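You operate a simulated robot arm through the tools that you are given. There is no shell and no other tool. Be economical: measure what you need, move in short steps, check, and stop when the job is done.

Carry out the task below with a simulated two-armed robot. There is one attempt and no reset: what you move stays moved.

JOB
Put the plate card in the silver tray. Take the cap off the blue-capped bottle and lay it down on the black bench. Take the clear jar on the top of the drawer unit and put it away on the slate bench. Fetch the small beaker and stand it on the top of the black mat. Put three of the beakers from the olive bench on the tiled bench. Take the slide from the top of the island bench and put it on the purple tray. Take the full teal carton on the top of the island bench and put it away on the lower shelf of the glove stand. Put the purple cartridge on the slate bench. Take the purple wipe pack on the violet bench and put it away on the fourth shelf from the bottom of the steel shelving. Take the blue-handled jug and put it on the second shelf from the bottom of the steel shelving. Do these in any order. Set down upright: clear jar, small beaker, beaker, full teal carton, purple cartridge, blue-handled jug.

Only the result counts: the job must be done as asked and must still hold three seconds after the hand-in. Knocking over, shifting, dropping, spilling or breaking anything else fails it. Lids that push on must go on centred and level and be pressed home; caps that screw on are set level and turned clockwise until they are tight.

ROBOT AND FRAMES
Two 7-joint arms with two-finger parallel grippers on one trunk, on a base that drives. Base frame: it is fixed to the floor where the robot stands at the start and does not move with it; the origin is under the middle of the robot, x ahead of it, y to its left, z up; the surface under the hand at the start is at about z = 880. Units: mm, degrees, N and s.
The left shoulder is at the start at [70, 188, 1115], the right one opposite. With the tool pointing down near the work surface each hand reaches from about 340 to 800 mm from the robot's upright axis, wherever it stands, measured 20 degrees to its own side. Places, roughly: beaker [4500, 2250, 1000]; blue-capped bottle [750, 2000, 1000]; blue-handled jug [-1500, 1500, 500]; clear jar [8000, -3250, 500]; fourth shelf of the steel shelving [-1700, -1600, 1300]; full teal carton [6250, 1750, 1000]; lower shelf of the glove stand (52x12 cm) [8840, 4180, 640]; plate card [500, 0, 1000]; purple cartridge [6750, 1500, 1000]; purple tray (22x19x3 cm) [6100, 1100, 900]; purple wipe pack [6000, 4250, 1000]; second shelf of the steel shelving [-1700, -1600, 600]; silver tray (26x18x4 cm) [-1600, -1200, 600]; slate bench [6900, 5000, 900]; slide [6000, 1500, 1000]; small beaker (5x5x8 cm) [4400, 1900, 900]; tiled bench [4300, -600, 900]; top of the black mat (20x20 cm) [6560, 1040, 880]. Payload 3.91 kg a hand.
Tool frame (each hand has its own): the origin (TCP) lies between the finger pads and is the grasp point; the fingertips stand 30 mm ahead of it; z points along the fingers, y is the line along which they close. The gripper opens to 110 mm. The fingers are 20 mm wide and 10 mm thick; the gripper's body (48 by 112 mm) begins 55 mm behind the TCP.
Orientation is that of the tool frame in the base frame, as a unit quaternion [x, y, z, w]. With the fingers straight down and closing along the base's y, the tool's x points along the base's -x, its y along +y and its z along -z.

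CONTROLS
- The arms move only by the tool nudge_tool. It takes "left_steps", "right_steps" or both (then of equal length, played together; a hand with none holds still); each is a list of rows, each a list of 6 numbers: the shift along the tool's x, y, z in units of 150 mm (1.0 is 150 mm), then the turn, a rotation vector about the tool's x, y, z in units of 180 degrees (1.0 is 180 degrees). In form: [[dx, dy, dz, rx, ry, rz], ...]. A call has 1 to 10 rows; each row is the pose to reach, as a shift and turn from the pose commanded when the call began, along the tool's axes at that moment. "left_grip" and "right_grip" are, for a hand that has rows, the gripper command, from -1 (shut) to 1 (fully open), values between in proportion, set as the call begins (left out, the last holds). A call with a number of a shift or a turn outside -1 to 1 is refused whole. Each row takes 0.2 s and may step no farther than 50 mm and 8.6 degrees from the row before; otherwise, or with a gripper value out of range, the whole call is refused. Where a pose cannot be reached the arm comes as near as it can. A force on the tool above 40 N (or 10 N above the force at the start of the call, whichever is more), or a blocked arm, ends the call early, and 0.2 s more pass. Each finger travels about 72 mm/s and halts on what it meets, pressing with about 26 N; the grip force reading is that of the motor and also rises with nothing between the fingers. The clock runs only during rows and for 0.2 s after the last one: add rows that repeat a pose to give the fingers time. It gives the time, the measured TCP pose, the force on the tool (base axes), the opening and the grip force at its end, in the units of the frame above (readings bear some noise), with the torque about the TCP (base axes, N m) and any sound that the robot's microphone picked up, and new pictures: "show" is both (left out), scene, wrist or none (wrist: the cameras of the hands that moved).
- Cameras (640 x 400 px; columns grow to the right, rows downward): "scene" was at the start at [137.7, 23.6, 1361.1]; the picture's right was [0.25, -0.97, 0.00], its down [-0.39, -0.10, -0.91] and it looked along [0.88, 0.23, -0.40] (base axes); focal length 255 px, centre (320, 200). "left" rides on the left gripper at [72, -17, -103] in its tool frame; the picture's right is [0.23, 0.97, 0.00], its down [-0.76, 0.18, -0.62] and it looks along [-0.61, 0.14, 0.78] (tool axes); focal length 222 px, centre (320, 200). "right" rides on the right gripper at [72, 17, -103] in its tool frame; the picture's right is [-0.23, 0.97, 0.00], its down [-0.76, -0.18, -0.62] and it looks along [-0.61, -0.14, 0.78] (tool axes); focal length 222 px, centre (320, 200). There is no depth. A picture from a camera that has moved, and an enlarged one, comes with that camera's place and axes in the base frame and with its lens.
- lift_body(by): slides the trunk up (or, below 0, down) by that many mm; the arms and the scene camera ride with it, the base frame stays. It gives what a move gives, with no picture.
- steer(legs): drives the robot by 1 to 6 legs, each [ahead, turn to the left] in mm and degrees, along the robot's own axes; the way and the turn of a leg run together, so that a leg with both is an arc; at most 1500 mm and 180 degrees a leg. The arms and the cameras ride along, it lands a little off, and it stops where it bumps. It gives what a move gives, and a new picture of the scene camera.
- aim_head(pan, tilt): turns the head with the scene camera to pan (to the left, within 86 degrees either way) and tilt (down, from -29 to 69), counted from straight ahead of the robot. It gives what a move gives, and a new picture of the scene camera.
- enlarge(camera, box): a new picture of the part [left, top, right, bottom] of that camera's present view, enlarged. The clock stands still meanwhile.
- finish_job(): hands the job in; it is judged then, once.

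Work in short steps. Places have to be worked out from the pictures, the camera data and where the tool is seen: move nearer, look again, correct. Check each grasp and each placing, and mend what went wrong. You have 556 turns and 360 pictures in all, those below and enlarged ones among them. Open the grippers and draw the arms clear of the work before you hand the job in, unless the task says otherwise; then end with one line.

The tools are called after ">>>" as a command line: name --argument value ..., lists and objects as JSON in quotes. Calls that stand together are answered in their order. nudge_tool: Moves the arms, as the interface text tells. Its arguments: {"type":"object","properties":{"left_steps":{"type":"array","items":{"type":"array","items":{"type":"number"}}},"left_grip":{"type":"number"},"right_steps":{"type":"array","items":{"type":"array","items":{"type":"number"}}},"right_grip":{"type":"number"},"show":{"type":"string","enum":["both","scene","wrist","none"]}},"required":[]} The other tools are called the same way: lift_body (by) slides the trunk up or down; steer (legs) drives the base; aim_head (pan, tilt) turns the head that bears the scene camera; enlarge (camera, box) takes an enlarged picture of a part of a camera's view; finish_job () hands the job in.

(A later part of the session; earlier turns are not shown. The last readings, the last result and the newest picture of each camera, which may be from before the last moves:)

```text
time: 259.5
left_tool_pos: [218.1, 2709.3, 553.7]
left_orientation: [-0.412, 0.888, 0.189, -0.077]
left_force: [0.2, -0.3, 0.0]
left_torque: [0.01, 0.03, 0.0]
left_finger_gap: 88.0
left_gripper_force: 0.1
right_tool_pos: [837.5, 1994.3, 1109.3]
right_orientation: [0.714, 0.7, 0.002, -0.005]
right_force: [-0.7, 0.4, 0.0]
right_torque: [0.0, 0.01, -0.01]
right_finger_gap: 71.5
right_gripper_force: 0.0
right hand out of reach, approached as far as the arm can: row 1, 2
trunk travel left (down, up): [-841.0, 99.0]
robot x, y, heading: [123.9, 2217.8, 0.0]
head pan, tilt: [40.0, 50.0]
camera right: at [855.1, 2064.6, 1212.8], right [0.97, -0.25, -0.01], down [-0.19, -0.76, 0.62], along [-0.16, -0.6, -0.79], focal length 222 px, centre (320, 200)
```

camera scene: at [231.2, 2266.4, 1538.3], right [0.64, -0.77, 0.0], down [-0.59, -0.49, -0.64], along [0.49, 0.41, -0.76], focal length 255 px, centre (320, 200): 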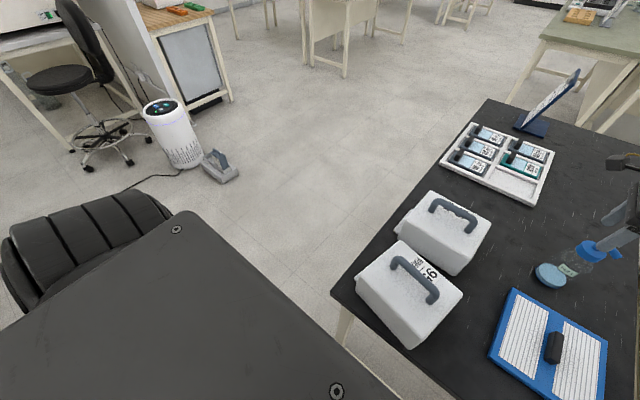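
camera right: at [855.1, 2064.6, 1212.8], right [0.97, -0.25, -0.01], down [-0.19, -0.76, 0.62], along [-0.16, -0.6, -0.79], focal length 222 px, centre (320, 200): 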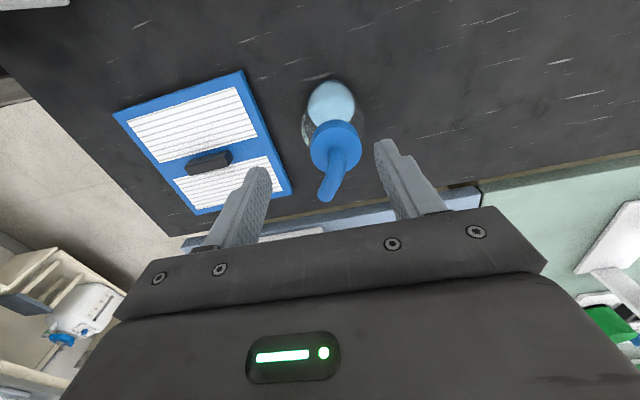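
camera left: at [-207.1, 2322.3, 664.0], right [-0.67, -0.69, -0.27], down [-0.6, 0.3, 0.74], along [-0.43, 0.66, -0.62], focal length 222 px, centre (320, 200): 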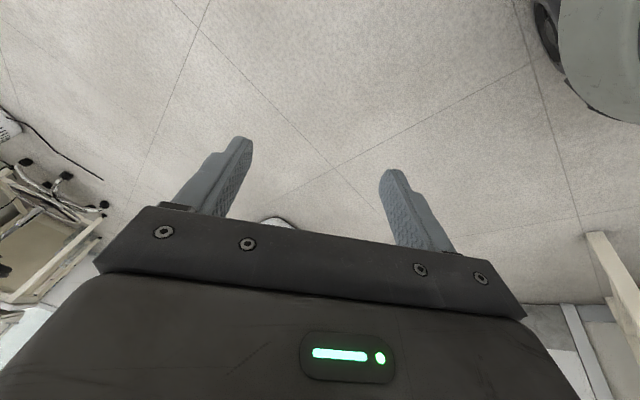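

Reach is at its limit, but the 71 mm opening still takes in the cap (off-centre by 8 mm). I lower with the trunk 54 mm to keep the arm's pose, then check.

>>> lift_body --by -40

>>> nudge_tool --right_steps '[[-0.04, 0.05, 0, 0, 0, 0]]' --show "wrist"

```text
time: 260.3
left_tool_pos: [218.7, 2711.3, 512.4]
left_orientation: [-0.412, 0.888, 0.19, -0.078]
left_force: [-0.5, 1.0, -0.2]
left_torque: [-0.03, -0.03, -0.01]
left_finger_gap: 88.4
left_gripper_force: 0.2
right_tool_pos: [837.1, 1995.3, 1068.6]
right_orientation: [0.714, 0.7, 0.002, -0.005]
right_force: [-0.2, 0.7, 0.3]
right_torque: [0.02, 0.01, -0.01]
right_finger_gap: 71.5
right_gripper_force: 0.1
trunk travel left (down, up): [-801.0, 139.0]
robot x, y, heading: [129.0, 2218.8, -0.1]
head pan, tilt: [40.0, 50.0]
```

```text
time: 260.7
left_tool_pos: [217.9, 2709.4, 512.3]
left_orientation: [-0.412, 0.888, 0.189, -0.078]
left_force: [0.0, -0.2, -0.3]
left_torque: [0.0, -0.03, 0.01]
left_finger_gap: 87.7
left_gripper_force: 0.0
right_tool_pos: [837.4, 1996.0, 1068.9]
right_orientation: [0.714, 0.7, 0.003, -0.005]
right_force: [0.0, -0.1, -0.6]
right_torque: [0.0, -0.01, 0.01]
right_finger_gap: 71.4
right_gripper_force: 0.1
right hand out of reach, approached as far as the arm can: row 1
trunk travel left (down, up): [-801.0, 139.0]
robot x, y, heading: [130.9, 2215.5, -0.1]
head pan, tilt: [40.0, 50.0]
camera right: at [855.7, 2064.9, 1172.4], right [0.97, -0.25, -0.01], down [-0.19, -0.76, 0.62], along [-0.16, -0.6, -0.79], focal length 222 px, centre (320, 200)
```

right: 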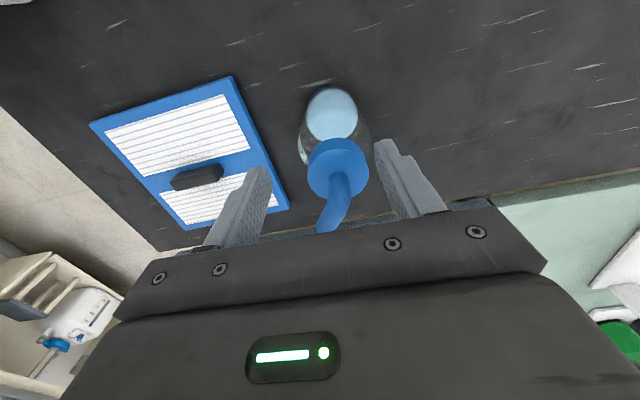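

The cap is between the fingers. I lower 16 mm more and close.

>>> lift_body --by -16

>>> nudge_tool --right_steps '[[0, 0, 0, 0, 0, 0], [0, 0, 0, 0, 0, 0], [0, 0, 0, 0, 0, 0]]' --right_grip -1 --show "wrist"

```text
time: 261.4
left_tool_pos: [219.7, 2709.5, 496.6]
left_orientation: [-0.412, 0.888, 0.19, -0.077]
left_force: [0.0, -0.8, 0.0]
left_torque: [0.02, -0.03, -0.01]
left_finger_gap: 87.9
left_gripper_force: 0.0
right_tool_pos: [837.4, 1995.8, 1052.0]
right_orientation: [0.715, 0.699, 0.002, -0.006]
right_force: [-0.5, -0.4, -0.2]
right_torque: [-0.01, -0.01, -0.01]
right_finger_gap: 71.6
right_gripper_force: 0.1
trunk travel left (down, up): [-785.0, 155.0]
robot x, y, heading: [128.0, 2213.1, 0.0]
head pan, tilt: [40.0, 50.0]
```

```text
time: 262.2
left_tool_pos: [218.5, 2709.5, 496.7]
left_orientation: [-0.411, 0.888, 0.189, -0.078]
left_force: [0.3, -0.3, 0.5]
left_torque: [-0.01, 0.0, 0.02]
left_finger_gap: 87.7
left_gripper_force: 0.0
right_tool_pos: [838.3, 1994.7, 1052.6]
right_orientation: [0.714, 0.7, 0.002, -0.005]
right_force: [1.5, -0.3, 0.3]
right_torque: [-0.02, 0.03, -0.01]
right_finger_gap: 0.0
right_gripper_force: 26.2
trunk travel left (down, up): [-785.0, 155.0]
robot x, y, heading: [128.0, 2219.1, 0.1]
head pan, tilt: [40.0, 50.0]
camera right: at [855.6, 2064.9, 1156.4], right [0.97, -0.25, -0.01], down [-0.19, -0.76, 0.62], along [-0.16, -0.6, -0.79], focal length 222 px, centre (320, 200)
```

right: 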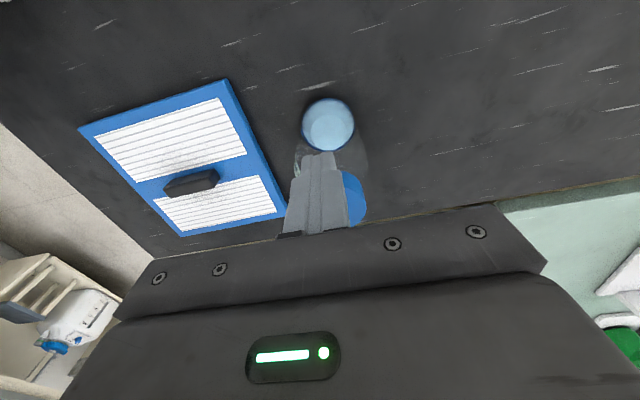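

Missed: the cap was pushed slightly to -y and the fingers closed beside it; the bottle still stands (about (838, 1972), cap top nearer z≈1027). I rise first, then open and look.

>>> lift_body --by 60

>>> nudge_tool --right_steps '[[0, 0, 0, 0, 0, 0], [0, 0, 0, 0, 0, 0], [0, 0, 0, 0, 0, 0]]' --right_grip 0.3 --show "wrist"

>>> aim_head --pan -15 --tilt 35

>>> enlarge --camera "scene" --box '[230, 100, 430, 225]'

```text
time: 263.2
left_tool_pos: [218.1, 2710.1, 556.8]
left_orientation: [-0.411, 0.889, 0.189, -0.078]
left_force: [0.1, 0.2, 0.1]
left_torque: [-0.01, -0.03, -0.01]
left_finger_gap: 88.1
left_gripper_force: 0.0
right_tool_pos: [836.9, 1995.4, 1112.3]
right_orientation: [0.714, 0.7, 0.001, -0.006]
right_force: [0.4, 0.7, -0.4]
right_torque: [0.0, 0.0, -0.02]
right_finger_gap: 0.2
right_gripper_force: 26.0
trunk travel left (down, up): [-845.0, 95.0]
robot x, y, heading: [128.8, 2218.0, 0.1]
head pan, tilt: [40.0, 50.0]
```

```text
time: 264.0
left_tool_pos: [217.6, 2710.5, 556.5]
left_orientation: [-0.411, 0.888, 0.189, -0.077]
left_force: [0.7, 0.6, -0.2]
left_torque: [-0.02, 0.01, -0.01]
left_finger_gap: 88.1
left_gripper_force: 0.0
right_tool_pos: [837.1, 1996.3, 1112.9]
right_orientation: [0.714, 0.7, 0.002, -0.005]
right_force: [-0.1, 0.1, -0.7]
right_torque: [0.02, -0.01, 0.03]
right_finger_gap: 71.5
right_gripper_force: 0.1
trunk travel left (down, up): [-845.0, 95.0]
robot x, y, heading: [129.2, 2217.4, 0.1]
head pan, tilt: [40.0, 50.0]
camera right: at [855.6, 2064.8, 1216.5], right [0.97, -0.25, -0.01], down [-0.19, -0.76, 0.62], along [-0.16, -0.6, -0.79], focal length 222 px, centre (320, 200)
```

right: 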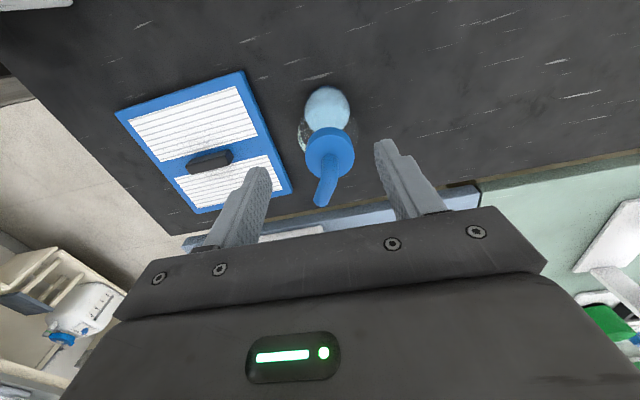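

```text
time: 265.2
left_tool_pos: [218.7, 2710.6, 557.4]
left_orientation: [-0.411, 0.888, 0.189, -0.077]
left_force: [-0.5, -0.4, 0.4]
left_torque: [-0.02, 0.01, -0.02]
left_finger_gap: 87.8
left_gripper_force: 0.2
right_tool_pos: [836.9, 1995.0, 1113.2]
right_orientation: [0.714, 0.7, 0.002, -0.005]
right_force: [0.0, 0.0, 0.3]
right_torque: [0.0, -0.01, -0.04]
right_finger_gap: 71.4
right_gripper_force: 0.1
trunk travel left (down, up): [-845.0, 95.0]
robot x, y, heading: [130.0, 2217.7, 0.0]
head pan, tilt: [-15.0, 35.0]
camera scene: at [261.3, 2194.2, 1563.7], right [-0.26, -0.97, 0.0], down [-0.55, 0.15, -0.82], along [0.79, -0.21, -0.57], focal length 255 px, centre (320, 200)
```

scene: 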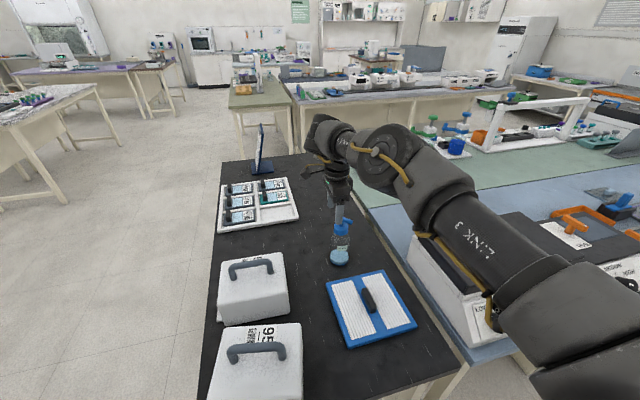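

```text
3.20 times, centred on (330, 162) of scene
camera zoom: at [261.3, 2194.2, 1563.7], right [-0.26, -0.97, 0.0], down [-0.55, 0.15, -0.82], along [0.79, -0.21, -0.57], focal length 815 px, centre (288, 320)
```

zoom: 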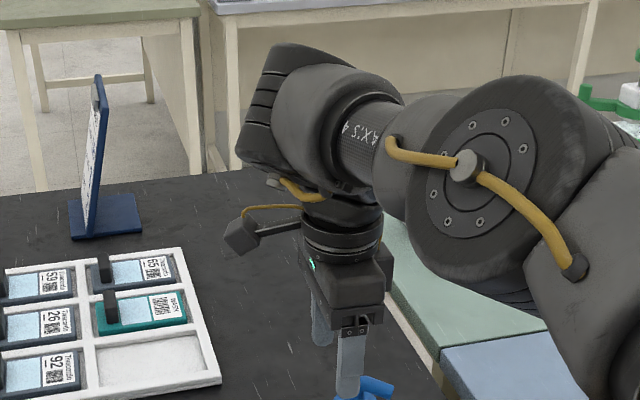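

The bottle is at (841, 1974), cap top ≈1025. I turn the base 1.7° right and go 12 mm ahead to bring the hand over it.

>>> steer --legs '[[0, -1.7], [12, 0]]'

>>> nudge_tool --right_steps '[[0, 0, 0, 0, 0, 0]]' --show "wrist"

```text
time: 266.3
left_tool_pos: [243.3, 2705.8, 558.1]
left_orientation: [-0.398, 0.895, 0.189, -0.074]
left_force: [0.2, 0.9, 0.4]
left_torque: [-0.02, -0.01, 0.0]
left_finger_gap: 87.9
left_gripper_force: 0.1
right_tool_pos: [839.3, 1973.8, 1114.0]
right_orientation: [0.724, 0.689, 0.003, -0.004]
right_force: [-0.7, -0.6, -0.5]
right_torque: [0.01, -0.01, 0.02]
right_finger_gap: 71.5
right_gripper_force: 0.0
trunk travel left (down, up): [-845.0, 95.0]
robot x, y, heading: [138.3, 2212.3, -1.8]
head pan, tilt: [-15.0, 35.0]
camera scene: at [268.3, 2189.4, 1564.1], right [-0.29, -0.96, 0.0], down [-0.55, 0.17, -0.82], along [0.79, -0.24, -0.57], focal length 255 px, centre (320, 200)
```

scene: 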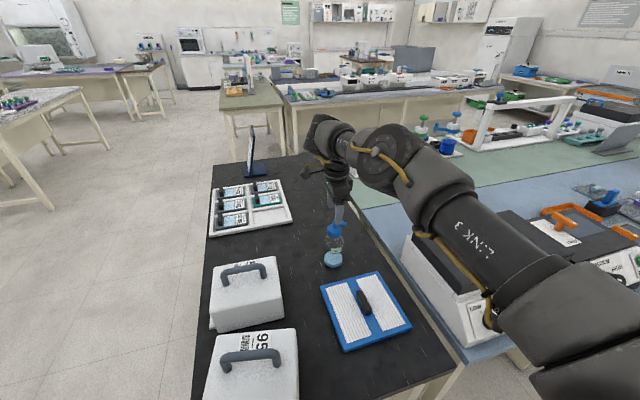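

```text
time: 266.7
left_tool_pos: [246.7, 2706.3, 557.7]
left_orientation: [-0.398, 0.894, 0.19, -0.075]
left_force: [0.5, 0.3, 0.4]
left_torque: [-0.01, 0.01, 0.03]
left_finger_gap: 88.0
left_gripper_force: 0.1
right_tool_pos: [841.8, 1973.6, 1112.5]
right_orientation: [0.725, 0.689, 0.003, -0.005]
right_force: [-0.4, -0.3, 0.0]
right_torque: [-0.01, -0.01, -0.01]
right_finger_gap: 71.5
right_gripper_force: 0.0
trunk travel left (down, up): [-845.0, 95.0]
robot x, y, heading: [138.6, 2214.5, -1.7]
head pan, tilt: [-15.0, 35.0]
camera right: at [862.6, 2042.3, 1216.7], right [0.96, -0.28, -0.01], down [-0.21, -0.76, 0.62], along [-0.18, -0.59, -0.79], focal length 222 px, centre (320, 200)
```

right: 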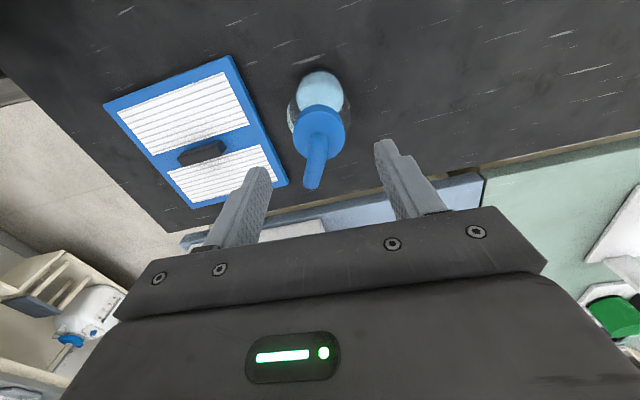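

Centred over the bottle. I lower 78 mm with the trunk, and close.

>>> lift_body --by -76

>>> nudge_tool --right_steps '[[0, 0, 0, 0, 0, 0], [0, 0, 0, 0, 0, 0], [0, 0, 0, 0, 0, 0]]' --right_grip -1 --show "wrist"

```text
time: 267.9
left_tool_pos: [244.8, 2706.4, 480.4]
left_orientation: [-0.398, 0.894, 0.192, -0.075]
left_force: [0.2, 0.7, -0.6]
left_torque: [0.01, -0.03, -0.01]
left_finger_gap: 88.1
left_gripper_force: 0.0
right_tool_pos: [842.1, 1974.2, 1037.4]
right_orientation: [0.725, 0.689, 0.002, -0.006]
right_force: [0.6, 0.0, 0.2]
right_torque: [-0.03, -0.01, -0.02]
right_finger_gap: 71.6
right_gripper_force: 0.1
trunk travel left (down, up): [-769.0, 171.0]
robot x, y, heading: [143.2, 2217.5, -1.6]
head pan, tilt: [-15.0, 35.0]
```

```text
time: 268.7
left_tool_pos: [245.9, 2707.3, 481.8]
left_orientation: [-0.397, 0.895, 0.19, -0.074]
left_force: [0.0, 0.9, 0.9]
left_torque: [0.0, 0.0, 0.0]
left_finger_gap: 88.1
left_gripper_force: 0.1
right_tool_pos: [842.6, 1973.1, 1037.6]
right_orientation: [0.725, 0.689, 0.001, -0.006]
right_force: [0.5, -0.2, 1.3]
right_torque: [-0.02, 0.06, -0.01]
right_finger_gap: 49.8
right_gripper_force: 26.1
trunk travel left (down, up): [-769.0, 171.0]
robot x, y, heading: [138.7, 2214.7, -1.6]
head pan, tilt: [-15.0, 35.0]
camera right: at [862.4, 2042.9, 1140.9], right [0.96, -0.28, -0.01], down [-0.21, -0.76, 0.62], along [-0.18, -0.59, -0.79], focal length 222 px, centre (320, 200)
```

right: 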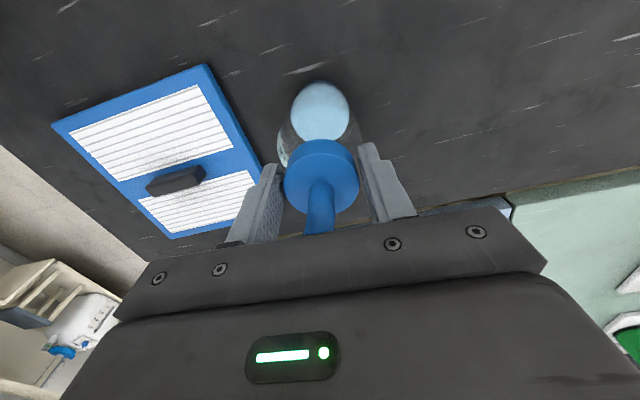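

The cap is gripped (50 mm). I test by turning counter-clockwise about 40° and watching the torque.

>>> nudge_tool --right_steps '[[0, 0, 0, 0, 0, -0.045], [0, 0, 0, 0, 0, -0.09], [0, 0, 0, 0, 0, -0.135], [0, 0, 0, 0, 0, -0.18], [0, 0, 0, 0, 0, -0.225]]' --show "wrist"

```text
time: 269.9
left_tool_pos: [244.4, 2705.5, 481.5]
left_orientation: [-0.397, 0.895, 0.19, -0.075]
left_force: [0.1, 0.7, 0.4]
left_torque: [0.0, -0.01, -0.01]
left_finger_gap: 88.3
left_gripper_force: 0.1
right_tool_pos: [839.0, 1974.3, 1037.3]
right_orientation: [0.441, 0.898, 0.006, -0.004]
right_force: [0.6, 0.1, 0.1]
right_torque: [0.03, 0.01, -0.01]
right_finger_gap: 49.4
right_gripper_force: 26.0
trunk travel left (down, up): [-769.0, 171.0]
robot x, y, heading: [136.2, 2217.8, -1.9]
head pan, tilt: [-15.0, 35.0]
camera right: at [807.3, 2038.8, 1140.7], right [0.91, 0.42, 0.0], down [0.33, -0.72, 0.61], along [0.26, -0.56, -0.79], focal length 222 px, centre (320, 200)
```

right: 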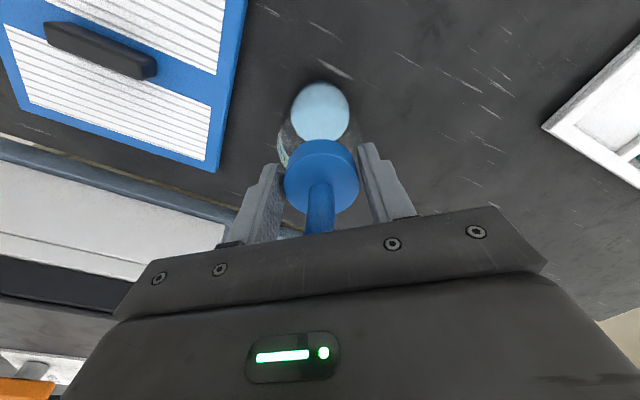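

The bottle turned along with the cap (the label moved too). I test lifting 12 mm.

>>> lift_body --by 12

>>> nudge_tool --right_steps '[[0, 0, 0, 0, 0, 0]]' --show "wrist"

```text
time: 270.5
left_tool_pos: [243.1, 2708.0, 493.1]
left_orientation: [-0.398, 0.894, 0.191, -0.075]
left_force: [-0.8, -0.3, -0.2]
left_torque: [-0.03, 0.02, 0.0]
left_finger_gap: 88.1
left_gripper_force: 0.1
right_tool_pos: [838.3, 1973.5, 1048.5]
right_orientation: [0.442, 0.897, 0.005, -0.004]
right_force: [-0.4, 0.4, -1.9]
right_torque: [0.02, 0.03, 0.01]
right_finger_gap: 49.7
right_gripper_force: 26.1
trunk travel left (down, up): [-781.0, 159.0]
robot x, y, heading: [140.1, 2215.9, -1.6]
head pan, tilt: [-15.0, 35.0]
```

```text
time: 270.9
left_tool_pos: [244.0, 2705.6, 492.9]
left_orientation: [-0.398, 0.894, 0.19, -0.075]
left_force: [0.9, 0.6, 0.1]
left_torque: [0.01, -0.02, -0.02]
left_finger_gap: 87.8
left_gripper_force: 0.1
right_tool_pos: [839.2, 1973.3, 1048.3]
right_orientation: [0.441, 0.898, 0.005, -0.003]
right_force: [-1.0, -0.8, -1.4]
right_torque: [-0.03, 0.0, -0.02]
right_finger_gap: 49.7
right_gripper_force: 26.5
trunk travel left (down, up): [-781.0, 159.0]
robot x, y, heading: [142.1, 2217.0, -1.9]
head pan, tilt: [-15.0, 35.0]
camera right: at [807.9, 2038.9, 1152.6], right [0.91, 0.41, 0.0], down [0.32, -0.72, 0.61], along [0.26, -0.56, -0.79], focal length 222 px, centre (320, 200)
```

right: 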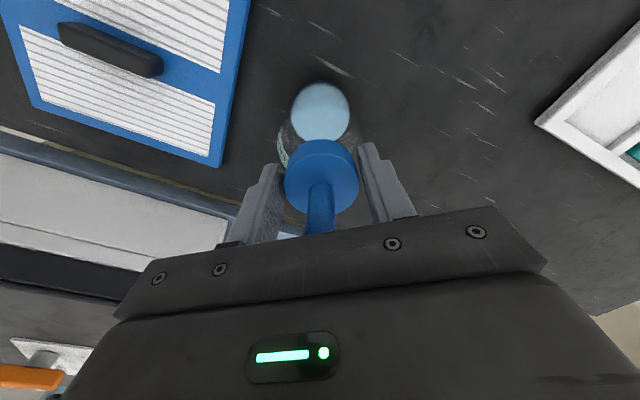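

The whole bottle lifts with the cap (≈0.2 kg), so it is screwed on. I lift it 140 mm, back off into the aisle and will hold the body with the left hand there.

>>> lift_body --by 140

>>> steer --legs '[[-650, 0]]'

>>> nudge_tool --right_steps '[[0.1, -0.2, 0, 0, 0, 0.045], [0.2, -0.4, 0, 0, 0, 0.09], [0.3, -0.6, 0, 0, 0, 0.135], [0.4, -0.8, 0, 0, 0, 0.18], [0.5, -0.95, 0, 0, 0, 0.225]]' --show "scene"

```text
time: 272.5
left_tool_pos: [244.4, 2706.3, 632.7]
left_orientation: [-0.398, 0.894, 0.191, -0.075]
left_force: [0.1, 0.0, -0.3]
left_torque: [-0.02, -0.01, -0.02]
left_finger_gap: 87.9
left_gripper_force: 0.1
right_tool_pos: [839.8, 1973.7, 1188.2]
right_orientation: [0.441, 0.897, 0.005, -0.004]
right_force: [-0.7, 0.1, -0.3]
right_torque: [0.03, 0.03, 0.01]
right_finger_gap: 49.8
right_gripper_force: 26.0
trunk travel left (down, up): [-921.0, 19.0]
robot x, y, heading: [141.7, 2217.6, -1.9]
head pan, tilt: [-15.0, 35.0]
```

```text
time: 276.1
left_tool_pos: [-405.1, 2725.7, 632.7]
left_orientation: [-0.4, 0.894, 0.189, -0.075]
left_force: [-0.1, 0.8, -0.1]
left_torque: [0.02, 0.04, 0.02]
left_finger_gap: 88.1
left_gripper_force: 0.1
right_tool_pos: [191.8, 1993.5, 1187.7]
right_orientation: [0.44, 0.898, 0.005, -0.003]
right_force: [0.2, -0.3, -2.2]
right_torque: [-0.04, 0.0, -0.01]
right_finger_gap: 49.9
right_gripper_force: 25.8
trunk travel left (down, up): [-921.0, 19.0]
robot x, y, heading: [-505.4, 2237.1, -1.3]
head pan, tilt: [-15.0, 35.0]
camera scene: at [-375.6, 2208.4, 1639.6], right [-0.28, -0.96, 0.0], down [-0.55, 0.16, -0.82], along [0.78, -0.23, -0.57], focal length 255 px, centre (320, 200)
```

scene: 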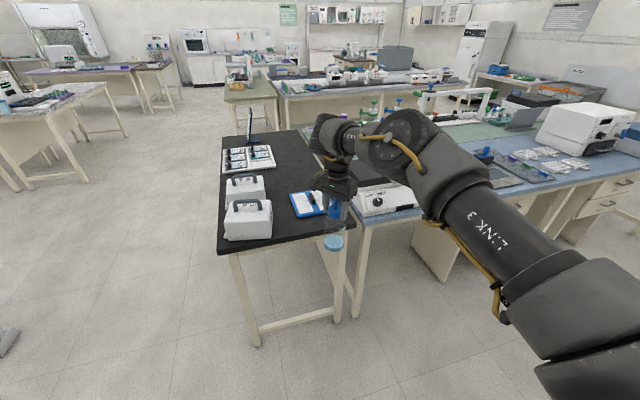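

```text
time: 277.3
left_tool_pos: [-406.5, 2725.1, 633.7]
left_orientation: [-0.401, 0.893, 0.19, -0.074]
left_force: [-0.2, 0.7, -0.5]
left_torque: [-0.02, -0.02, 0.0]
left_finger_gap: 87.9
left_gripper_force: 0.1
right_tool_pos: [30.0, 1965.7, 1189.1]
right_orientation: [0.725, 0.689, 0.005, -0.004]
right_force: [0.0, -0.7, -0.9]
right_torque: [-0.02, 0.02, -0.02]
right_finger_gap: 49.6
right_gripper_force: 25.9
trunk travel left (down, up): [-921.0, 19.0]
robot x, y, heading: [-505.1, 2236.4, -1.7]
head pan, tilt: [-15.0, 35.0]
camera scene: at [-377.9, 2206.9, 1639.8], right [-0.28, -0.96, 0.0], down [-0.55, 0.16, -0.82], along [0.79, -0.23, -0.57], focal length 255 px, centre (320, 200)
```

scene: 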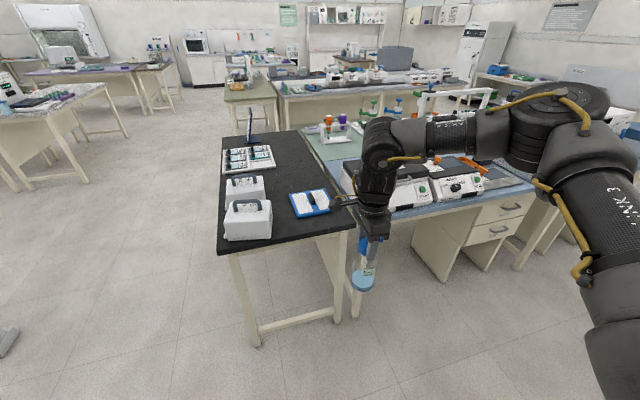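

The bottle hangs free in the aisle. I shift it left with the right hand, and start bringing the left hand up from hanging to a forward-pitched pose.

>>> nudge_tool --right_steps '[[0.25, 0, 0, 0, 0, 0], [0.5, 0, 0, 0, 0, 0], [0.75, 0, 0, 0, 0, 0], [1.0, 0, 0, 0, 0, 0]]' --show "none"

>>> nudge_tool --left_steps '[[-0.03, -0.09, -0.11, 0.025, -0.031, 0.0225], [-0.06, -0.19, -0.22, 0.05, -0.062, 0.045], [-0.09, -0.28, -0.33, 0.075, -0.093, 0.0675], [-0.12, -0.37, -0.44, 0.1, -0.124, 0.09], [-0.15, -0.47, -0.56, 0.125, -0.155, 0.1125], [-0.18, -0.56, -0.67, 0.15, -0.187, 0.135], [-0.21, -0.65, -0.78, 0.175, -0.218, 0.158], [-0.245, -0.75, -0.89, 0.2, -0.25, 0.18], [-0.275, -0.84, -1.0, 0.225, -0.28, 0.203]]' --left_grip 1 --show "none"

```text
time: 278.3
left_tool_pos: [-404.9, 2725.8, 632.2]
left_orientation: [-0.4, 0.894, 0.189, -0.076]
left_force: [-0.2, -0.3, 0.6]
left_torque: [0.02, -0.01, -0.01]
left_finger_gap: 88.1
left_gripper_force: 0.0
right_tool_pos: [40.8, 2118.6, 1191.1]
right_orientation: [0.724, 0.69, 0.002, -0.004]
right_force: [0.6, 0.8, -0.3]
right_torque: [-0.04, 0.02, 0.01]
right_finger_gap: 49.4
right_gripper_force: 26.4
trunk travel left (down, up): [-921.0, 19.0]
robot x, y, heading: [-514.3, 2235.1, -1.4]
head pan, tilt: [-15.0, 35.0]
```

```text
time: 280.3
left_tool_pos: [-249.6, 2636.8, 720.7]
left_orientation: [0.0, 0.924, -0.002, 0.382]
left_force: [0.2, -0.2, 0.1]
left_torque: [0.02, -0.05, 0.01]
left_finger_gap: 110.2
left_gripper_force: 0.1
right_tool_pos: [41.0, 2115.9, 1189.7]
right_orientation: [0.723, 0.69, 0.003, -0.004]
right_force: [-0.2, 0.0, -0.5]
right_torque: [0.0, 0.0, -0.01]
right_finger_gap: 49.7
right_gripper_force: 26.3
trunk travel left (down, up): [-921.0, 19.0]
robot x, y, heading: [-515.1, 2234.8, -1.5]
head pan, tilt: [-15.0, 35.0]
```

>>> nudge_tool --left_steps '[[-0.2, -0.2, 0.01, 0, -0.025, 0], [-0.4, -0.4, 0.02, 0, -0.05, 0], [-0.6, -0.6, 0.03, 0, -0.075, 0], [-0.8, -0.8, 0.04, 0, -0.1, 0], [-0.99, -1.0, 0.05, 0, -0.11, 0]]' --show "none"

>>> aim_head --pan 10 --tilt 50

```text
time: 281.5
left_tool_pos: [-137.9, 2486.9, 821.6]
left_orientation: [0.0, 0.845, -0.001, 0.535]
left_force: [0.6, 0.6, -0.5]
left_torque: [-0.01, 0.02, 0.02]
left_finger_gap: 110.0
left_gripper_force: 0.1
right_tool_pos: [41.0, 2114.7, 1190.5]
right_orientation: [0.723, 0.69, 0.003, -0.006]
right_force: [-0.5, 0.4, -1.1]
right_torque: [0.0, -0.02, 0.01]
right_finger_gap: 49.6
right_gripper_force: 26.3
trunk travel left (down, up): [-921.0, 19.0]
robot x, y, heading: [-511.4, 2235.1, -1.3]
head pan, tilt: [-15.0, 35.0]
```

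```text
time: 282.4
left_tool_pos: [-137.2, 2487.0, 820.5]
left_orientation: [-0.001, 0.845, -0.001, 0.534]
left_force: [0.2, -0.3, -0.3]
left_torque: [-0.03, 0.07, 0.04]
left_finger_gap: 109.9
left_gripper_force: 0.0
right_tool_pos: [40.5, 2115.9, 1190.5]
right_orientation: [0.724, 0.69, 0.003, -0.005]
right_force: [-0.6, 0.0, -1.6]
right_torque: [0.05, 0.02, -0.03]
right_finger_gap: 49.8
right_gripper_force: 26.1
trunk travel left (down, up): [-921.0, 19.0]
robot x, y, heading: [-510.8, 2236.3, -1.6]
head pan, tilt: [10.0, 50.0]
camera scene: at [-385.2, 2245.1, 1618.0], right [0.15, -0.99, 0.0], down [-0.76, -0.11, -0.64], along [0.64, 0.09, -0.77], focal length 255 px, centre (320, 200)
```

scene: 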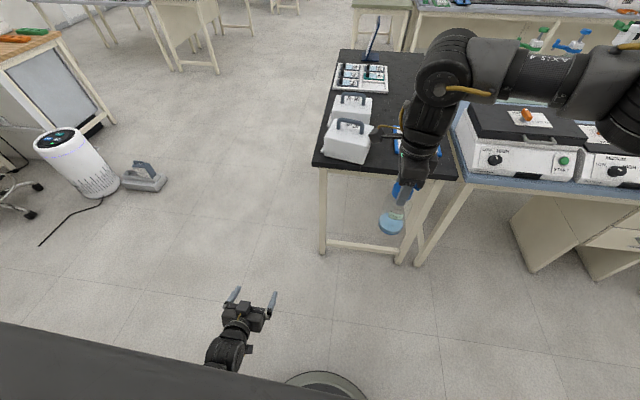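

>>> nudge_tool --left_steps '[[-0.19, -0.2, -0.03, 0, -0.028, 0], [-0.38, -0.4, -0.06, 0, -0.056, 0], [-0.57, -0.6, -0.1, 0, -0.084, 0], [-0.76, -0.8, -0.13, 0, -0.112, 0], [-0.96, -1.0, -0.16, 0, -0.14, 0]]' --show "scene"

```text
time: 283.6
left_tool_pos: [-102.3, 2349.7, 955.5]
left_orientation: [0.021, 0.708, 0.007, 0.706]
left_force: [0.6, 0.1, 0.1]
left_torque: [0.0, -0.01, -0.02]
left_finger_gap: 110.1
left_gripper_force: 0.1
right_tool_pos: [39.5, 2115.4, 1191.1]
right_orientation: [0.723, 0.691, 0.004, -0.004]
right_force: [-0.6, -0.2, -1.6]
right_torque: [0.02, 0.01, -0.01]
right_finger_gap: 49.8
right_gripper_force: 26.0
trunk travel left (down, up): [-921.0, 19.0]
robot x, y, heading: [-509.1, 2234.4, -1.7]
head pan, tilt: [10.0, 50.0]
camera scene: at [-384.8, 2244.6, 1617.9], right [0.15, -0.99, 0.0], down [-0.76, -0.11, -0.64], along [0.64, 0.09, -0.77], focal length 255 px, centre (320, 200)
```

scene: 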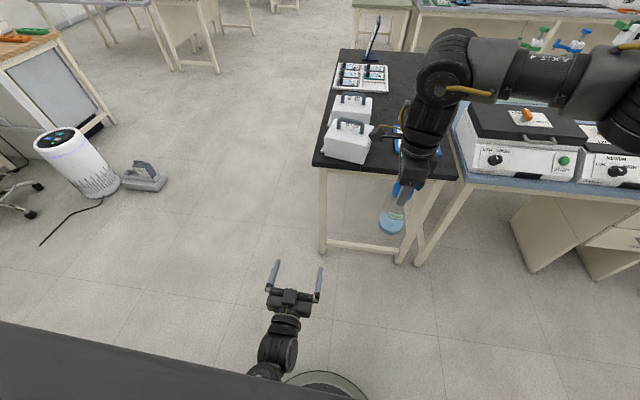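

>>> nudge_tool --left_steps '[[-0.15, -0.2, -0.05, 0.034, 0, 0], [-0.3, -0.4, -0.1, 0.067, 0, 0], [-0.45, -0.6, -0.15, 0.1, 0, 0], [-0.6, -0.8, -0.15, 0.134, 0, 0], [-0.8, -1.0, -0.15, 0.167, 0, 0]]' --show "both"

```text
time: 284.8
left_tool_pos: [-120.5, 2187.8, 1082.4]
left_orientation: [0.184, 0.683, -0.186, 0.681]
left_force: [0.5, -0.4, -0.1]
left_torque: [-0.01, -0.01, -0.02]
left_finger_gap: 110.0
left_gripper_force: 0.2
right_tool_pos: [40.6, 2116.1, 1189.7]
right_orientation: [0.724, 0.69, 0.004, -0.004]
right_force: [0.4, 0.9, -1.2]
right_torque: [0.01, 0.01, 0.03]
right_finger_gap: 49.8
right_gripper_force: 25.4
trunk travel left (down, up): [-921.0, 19.0]
robot x, y, heading: [-510.7, 2236.0, -1.7]
head pan, tilt: [10.0, 50.0]
camera scene: at [-384.7, 2243.7, 1617.9], right [0.15, -0.99, 0.0], down [-0.76, -0.11, -0.64], along [0.64, 0.1, -0.77], focal length 255 px, centre (320, 200)
camera left: at [-218.9, 2223.1, 1008.5], right [0.49, 0.84, -0.23], down [-0.45, 0.47, 0.76], along [0.75, -0.27, 0.6], focal length 222 px, centre (320, 200)
```

scene: 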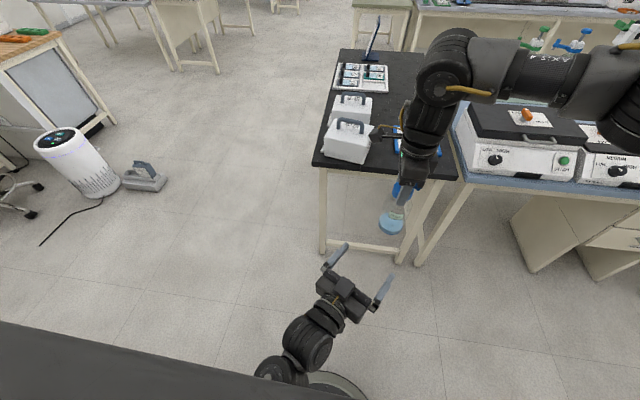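
left: 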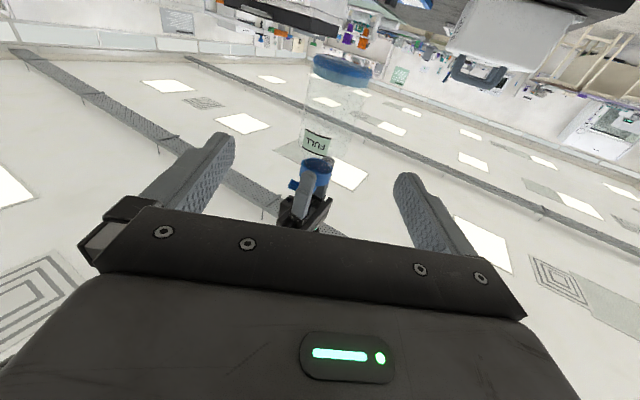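

The bottle shows between the left fingers. I align 19 mm sideways and advance in two steps.

>>> nudge_tool --left_steps '[[0, 0.06, 0.2, 0, 0, 0], [0, 0.127, 0.4, 0, 0, 0], [0, 0.127, 0.6, 0, 0, 0]]' --show "wrist"

```text
time: 285.6
left_tool_pos: [-35.1, 2159.5, 1077.4]
left_orientation: [0.184, 0.686, -0.183, 0.68]
left_force: [0.0, -0.8, -0.4]
left_torque: [0.0, 0.0, -0.01]
left_finger_gap: 110.0
left_gripper_force: 0.0
right_tool_pos: [40.4, 2115.8, 1190.4]
right_orientation: [0.724, 0.69, 0.004, -0.006]
right_force: [0.0, -0.6, -1.9]
right_torque: [0.04, 0.04, -0.02]
right_finger_gap: 49.5
right_gripper_force: 26.1
trunk travel left (down, up): [-921.0, 19.0]
robot x, y, heading: [-511.4, 2239.0, -1.5]
head pan, tilt: [10.0, 50.0]
camera left: at [-132.4, 2197.0, 1006.0], right [0.49, 0.84, -0.23], down [-0.44, 0.46, 0.77], along [0.75, -0.27, 0.6], focal length 222 px, centre (320, 200)
```

left: 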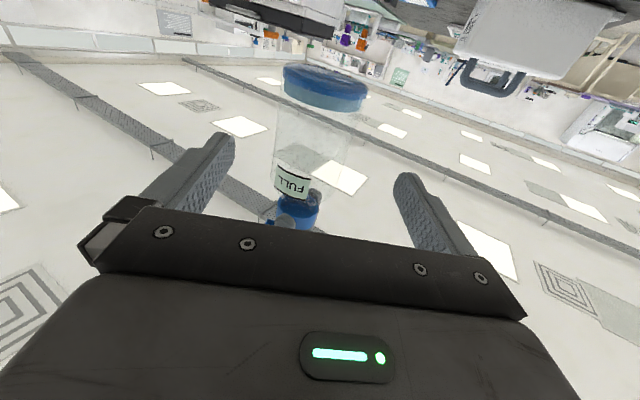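

Well centred. I advance the remaining 85 mm and close on the body.

>>> nudge_tool --left_steps '[[0, 0, 0.2, 0, 0, 0], [0, 0, 0.4, 0, 0, 0], [0, 0, 0.56, 0, 0, 0]]' --show "none"

>>> nudge_tool --left_steps '[[0, 0, 0, 0, 0, 0], [0, 0, 0, 0, 0, 0], [0, 0, 0, 0, 0, 0]]' --left_grip -1 --show "both"

```text
time: 286.6
left_tool_pos: [34.0, 2151.3, 1040.0]
left_orientation: [0.213, 0.697, -0.153, 0.668]
left_force: [-1.2, -2.6, 0.6]
left_torque: [-0.05, 0.01, -0.16]
left_finger_gap: 109.7
left_gripper_force: 0.0
right_tool_pos: [40.6, 2116.3, 1191.4]
right_orientation: [0.723, 0.691, 0.006, -0.004]
right_force: [1.0, 1.7, -2.2]
right_torque: [0.35, -0.26, 0.04]
right_finger_gap: 50.1
right_gripper_force: 25.7
trunk travel left (down, up): [-921.0, 19.0]
robot x, y, heading: [-507.4, 2233.7, -1.3]
head pan, tilt: [10.0, 50.0]
stopped in row 3 (left hand): the arm was blocked; the commanded pose is now the measured one
```

```text
time: 287.4
left_tool_pos: [34.8, 2150.5, 1041.0]
left_orientation: [0.214, 0.697, -0.154, 0.666]
left_force: [-3.3, -6.4, -5.4]
left_torque: [0.64, -0.11, -0.26]
left_finger_gap: 66.2
left_gripper_force: 25.9
right_tool_pos: [41.9, 2117.3, 1192.7]
right_orientation: [0.724, 0.69, 0.006, -0.004]
right_force: [3.5, 7.4, 4.4]
right_torque: [0.56, -0.38, 0.08]
right_finger_gap: 50.7
right_gripper_force: 26.4
trunk travel left (down, up): [-921.0, 19.0]
robot x, y, heading: [-508.4, 2230.4, -1.4]
head pan, tilt: [10.0, 50.0]
camera scene: at [-384.9, 2244.7, 1617.9], right [0.15, -0.99, 0.0], down [-0.76, -0.11, -0.64], along [0.64, 0.1, -0.77], focal length 255 px, centre (320, 200)
camera left: at [-65.1, 2193.5, 972.3], right [0.48, 0.86, -0.16], down [-0.43, 0.39, 0.81], along [0.76, -0.32, 0.56], focal length 222 px, centre (320, 200)
```

scene: 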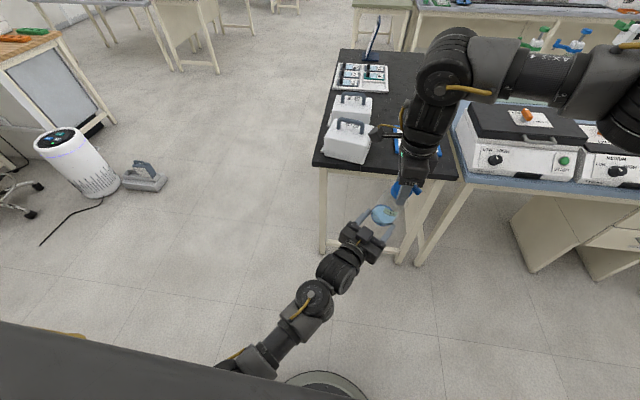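
left: 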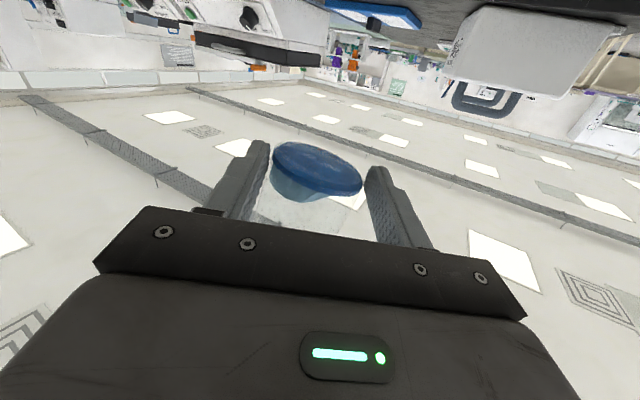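

The left arm ran into its limit and gripped the bottle near its base, tilting it a little. I release the left, retreat it, and bring the bottle to a better place (further left and nearer).

>>> nudge_tool --left_steps '[[0, 0, 0, 0, 0, 0], [0, 0, 0, 0, 0, 0], [0, 0, 0, 0, 0, 0], [0, 0, -0.25, 0, 0, 0], [0, 0, -0.5, 0, 0, 0], [0, 0, -0.8, 0, 0, 0]]' --left_grip 1 --show "wrist"

```text
time: 288.8
left_tool_pos: [-72.1, 2208.4, 1049.2]
left_orientation: [0.21, 0.696, -0.155, 0.669]
left_force: [0.5, 0.5, -0.4]
left_torque: [-0.01, -0.02, -0.02]
left_finger_gap: 110.2
left_gripper_force: 0.1
right_tool_pos: [39.5, 2118.0, 1191.7]
right_orientation: [0.723, 0.69, 0.005, -0.004]
right_force: [-0.3, -0.4, 0.1]
right_torque: [0.0, -0.01, 0.0]
right_finger_gap: 50.9
right_gripper_force: 26.0
trunk travel left (down, up): [-921.0, 19.0]
robot x, y, heading: [-509.5, 2237.1, -1.5]
head pan, tilt: [10.0, 50.0]
camera left: at [-170.0, 2252.2, 981.6], right [0.48, 0.86, -0.16], down [-0.44, 0.4, 0.81], along [0.76, -0.32, 0.57], focal length 222 px, centre (320, 200)
```

left: 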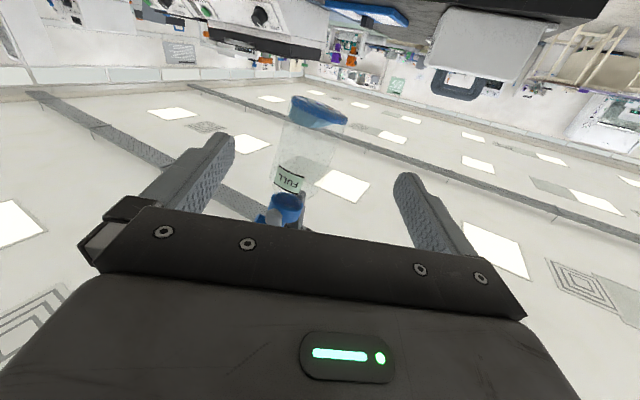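

I move both hands: the right brings the bottle 150 mm left and 60 mm nearer, the left backs away correspondingly.

>>> nudge_tool --right_steps '[[0.25, -0.1, 0, 0, 0, 0], [0.5, -0.2, 0, 0, 0, 0], [0.75, -0.3, 0, 0, 0, 0], [1.0, -0.4, 0, 0, 0, 0]]' --left_steps '[[0, 0.2, -0.2, 0, 0, 0], [0, 0.4, -0.4, 0, 0, 0], [0, 0.6, -0.6, 0, 0, 0], [0, 0.75, -0.75, 0, 0, 0]]' --show "both"

```text
time: 289.8
left_tool_pos: [-111.6, 2366.1, 1062.5]
left_orientation: [0.21, 0.696, -0.156, 0.669]
left_force: [0.0, -0.4, -0.4]
left_torque: [0.02, 0.01, 0.0]
left_finger_gap: 110.2
left_gripper_force: 0.1
right_tool_pos: [-13.0, 2274.2, 1193.4]
right_orientation: [0.724, 0.69, 0.004, -0.003]
right_force: [0.0, 0.2, -1.2]
right_torque: [-0.05, 0.03, 0.02]
right_finger_gap: 50.9
right_gripper_force: 26.5
trunk travel left (down, up): [-921.0, 19.0]
robot x, y, heading: [-508.2, 2236.0, -1.4]
head pan, tilt: [10.0, 50.0]
camera scene: at [-386.1, 2250.3, 1618.0], right [0.15, -0.99, 0.0], down [-0.76, -0.12, -0.64], along [0.64, 0.09, -0.77], focal length 255 px, centre (320, 200)
camera right: at [6.2, 2342.5, 1296.8], right [0.96, -0.27, 0.0], down [-0.21, -0.76, 0.62], along [-0.17, -0.59, -0.79], focal length 222 px, centre (320, 200)
camera left: at [-210.8, 2408.8, 995.2], right [0.48, 0.86, -0.16], down [-0.44, 0.4, 0.81], along [0.76, -0.32, 0.57], focal length 222 px, centre (320, 200)
```

scene: 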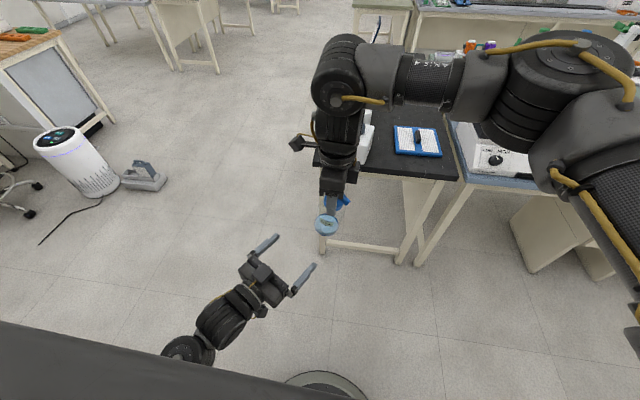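
right: 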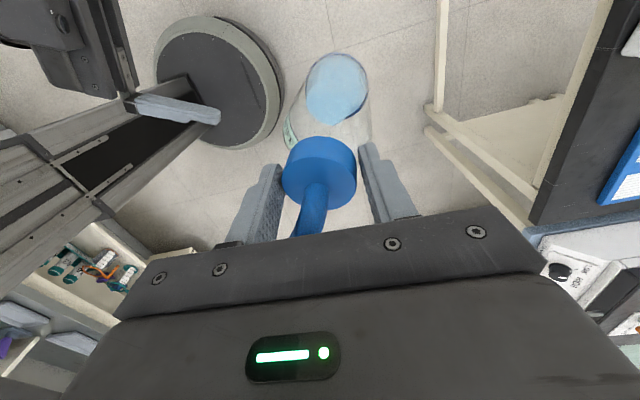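
left: 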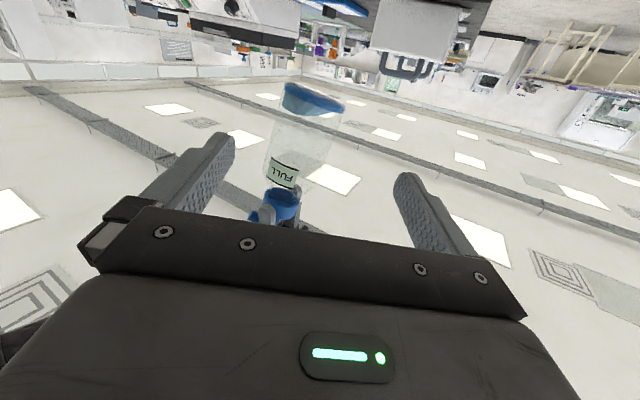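

The bottle tilts only ~7° now. I align (up 40 mm, 13 mm right) and advance on it.

>>> nudge_tool --left_steps '[[-0.1, -0.04, 0.15, 0, 0, 0], [-0.2, -0.087, 0.35, 0, 0, 0], [-0.27, -0.087, 0.6, 0, 0, 0]]' --show "wrist"

```text
time: 290.6
left_tool_pos: [-37.2, 2301.8, 1096.7]
left_orientation: [0.211, 0.697, -0.155, 0.667]
left_force: [0.8, -0.2, -0.3]
left_torque: [0.0, -0.02, -0.03]
left_finger_gap: 110.1
left_gripper_force: 0.0
right_tool_pos: [-11.2, 2267.9, 1191.6]
right_orientation: [0.723, 0.69, 0.005, -0.005]
right_force: [0.1, 0.0, -1.8]
right_torque: [0.0, -0.02, 0.0]
right_finger_gap: 50.5
right_gripper_force: 26.9
trunk travel left (down, up): [-921.0, 19.0]
robot x, y, heading: [-509.3, 2236.3, -1.4]
head pan, tilt: [10.0, 50.0]
camera left: at [-136.4, 2344.8, 1029.2], right [0.48, 0.86, -0.16], down [-0.43, 0.4, 0.81], along [0.76, -0.32, 0.57], focal length 222 px, centre (320, 200)
```

left: 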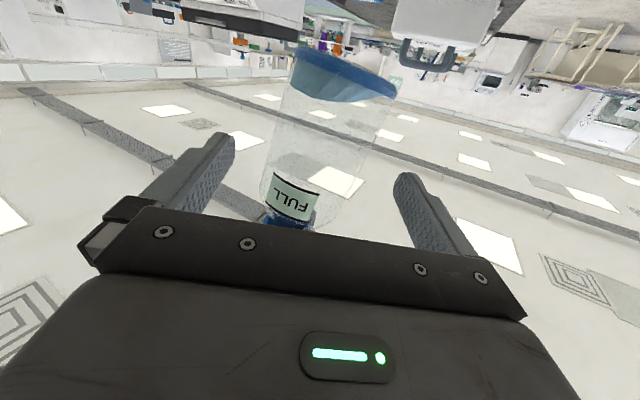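

Bottle nicely between the fingers. I advance 42 mm and close.

>>> nudge_tool --left_steps '[[0, 0, 0.15, 0, 0, 0], [0, 0, 0.29, 0, 0, 0]]' --show "none"

>>> nudge_tool --left_steps '[[0, 0, 0, 0, 0, 0], [0, 0, 0, 0, 0, 0], [0, 0, 0, 0, 0, 0], [0, 0, 0, 0, 0, 0]]' --left_grip -1 --show "both"

```text
time: 291.2
left_tool_pos: [1.1, 2279.2, 1093.0]
left_orientation: [0.211, 0.697, -0.155, 0.668]
left_force: [-1.4, -0.5, -1.2]
left_torque: [-0.03, 0.0, -0.02]
left_finger_gap: 110.3
left_gripper_force: 0.0
right_tool_pos: [-11.4, 2267.8, 1192.3]
right_orientation: [0.723, 0.69, 0.004, -0.005]
right_force: [0.8, -0.9, -1.8]
right_torque: [0.01, 0.03, -0.02]
right_finger_gap: 50.6
right_gripper_force: 26.0
trunk travel left (down, up): [-921.0, 19.0]
robot x, y, heading: [-508.5, 2232.6, -1.9]
head pan, tilt: [10.0, 50.0]
```

```text
time: 292.2
left_tool_pos: [-1.3, 2280.7, 1093.6]
left_orientation: [0.212, 0.697, -0.155, 0.668]
left_force: [-4.1, -9.3, -0.3]
left_torque: [0.6, -0.18, 0.03]
left_finger_gap: 69.7
left_gripper_force: 26.2
right_tool_pos: [-12.2, 2269.2, 1192.6]
right_orientation: [0.724, 0.69, 0.006, -0.004]
right_force: [3.8, 7.7, -0.3]
right_torque: [0.23, -0.2, 0.0]
right_finger_gap: 50.7
right_gripper_force: 26.2
trunk travel left (down, up): [-921.0, 19.0]
robot x, y, heading: [-511.9, 2233.4, -1.4]
head pan, tilt: [10.0, 50.0]
camera scene: at [-385.0, 2245.2, 1617.9], right [0.15, -0.99, 0.0], down [-0.76, -0.11, -0.64], along [0.64, 0.09, -0.77], focal length 255 px, centre (320, 200)
camera left: at [-100.5, 2323.6, 1026.1], right [0.49, 0.86, -0.16], down [-0.44, 0.4, 0.81], along [0.76, -0.32, 0.57], focal length 222 px, centre (320, 200)
```

scene: 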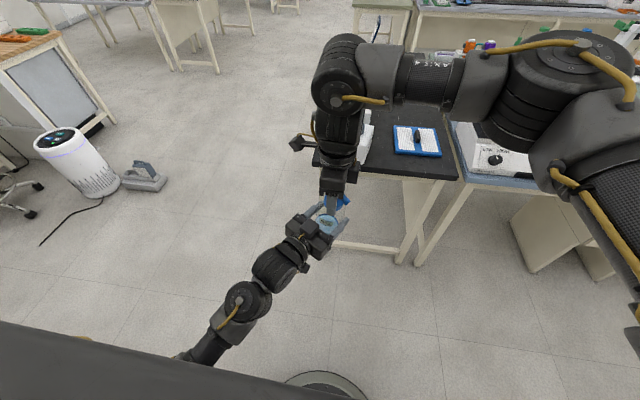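
left: 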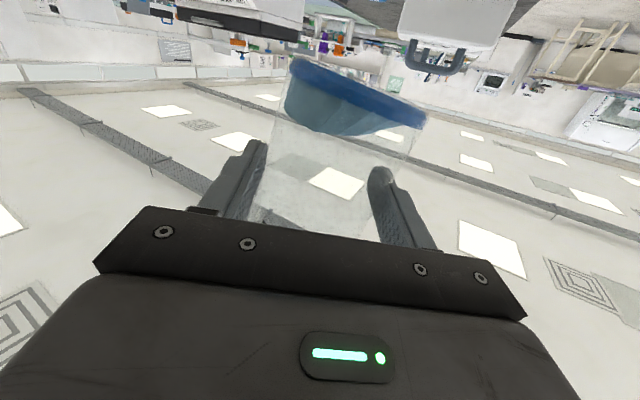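

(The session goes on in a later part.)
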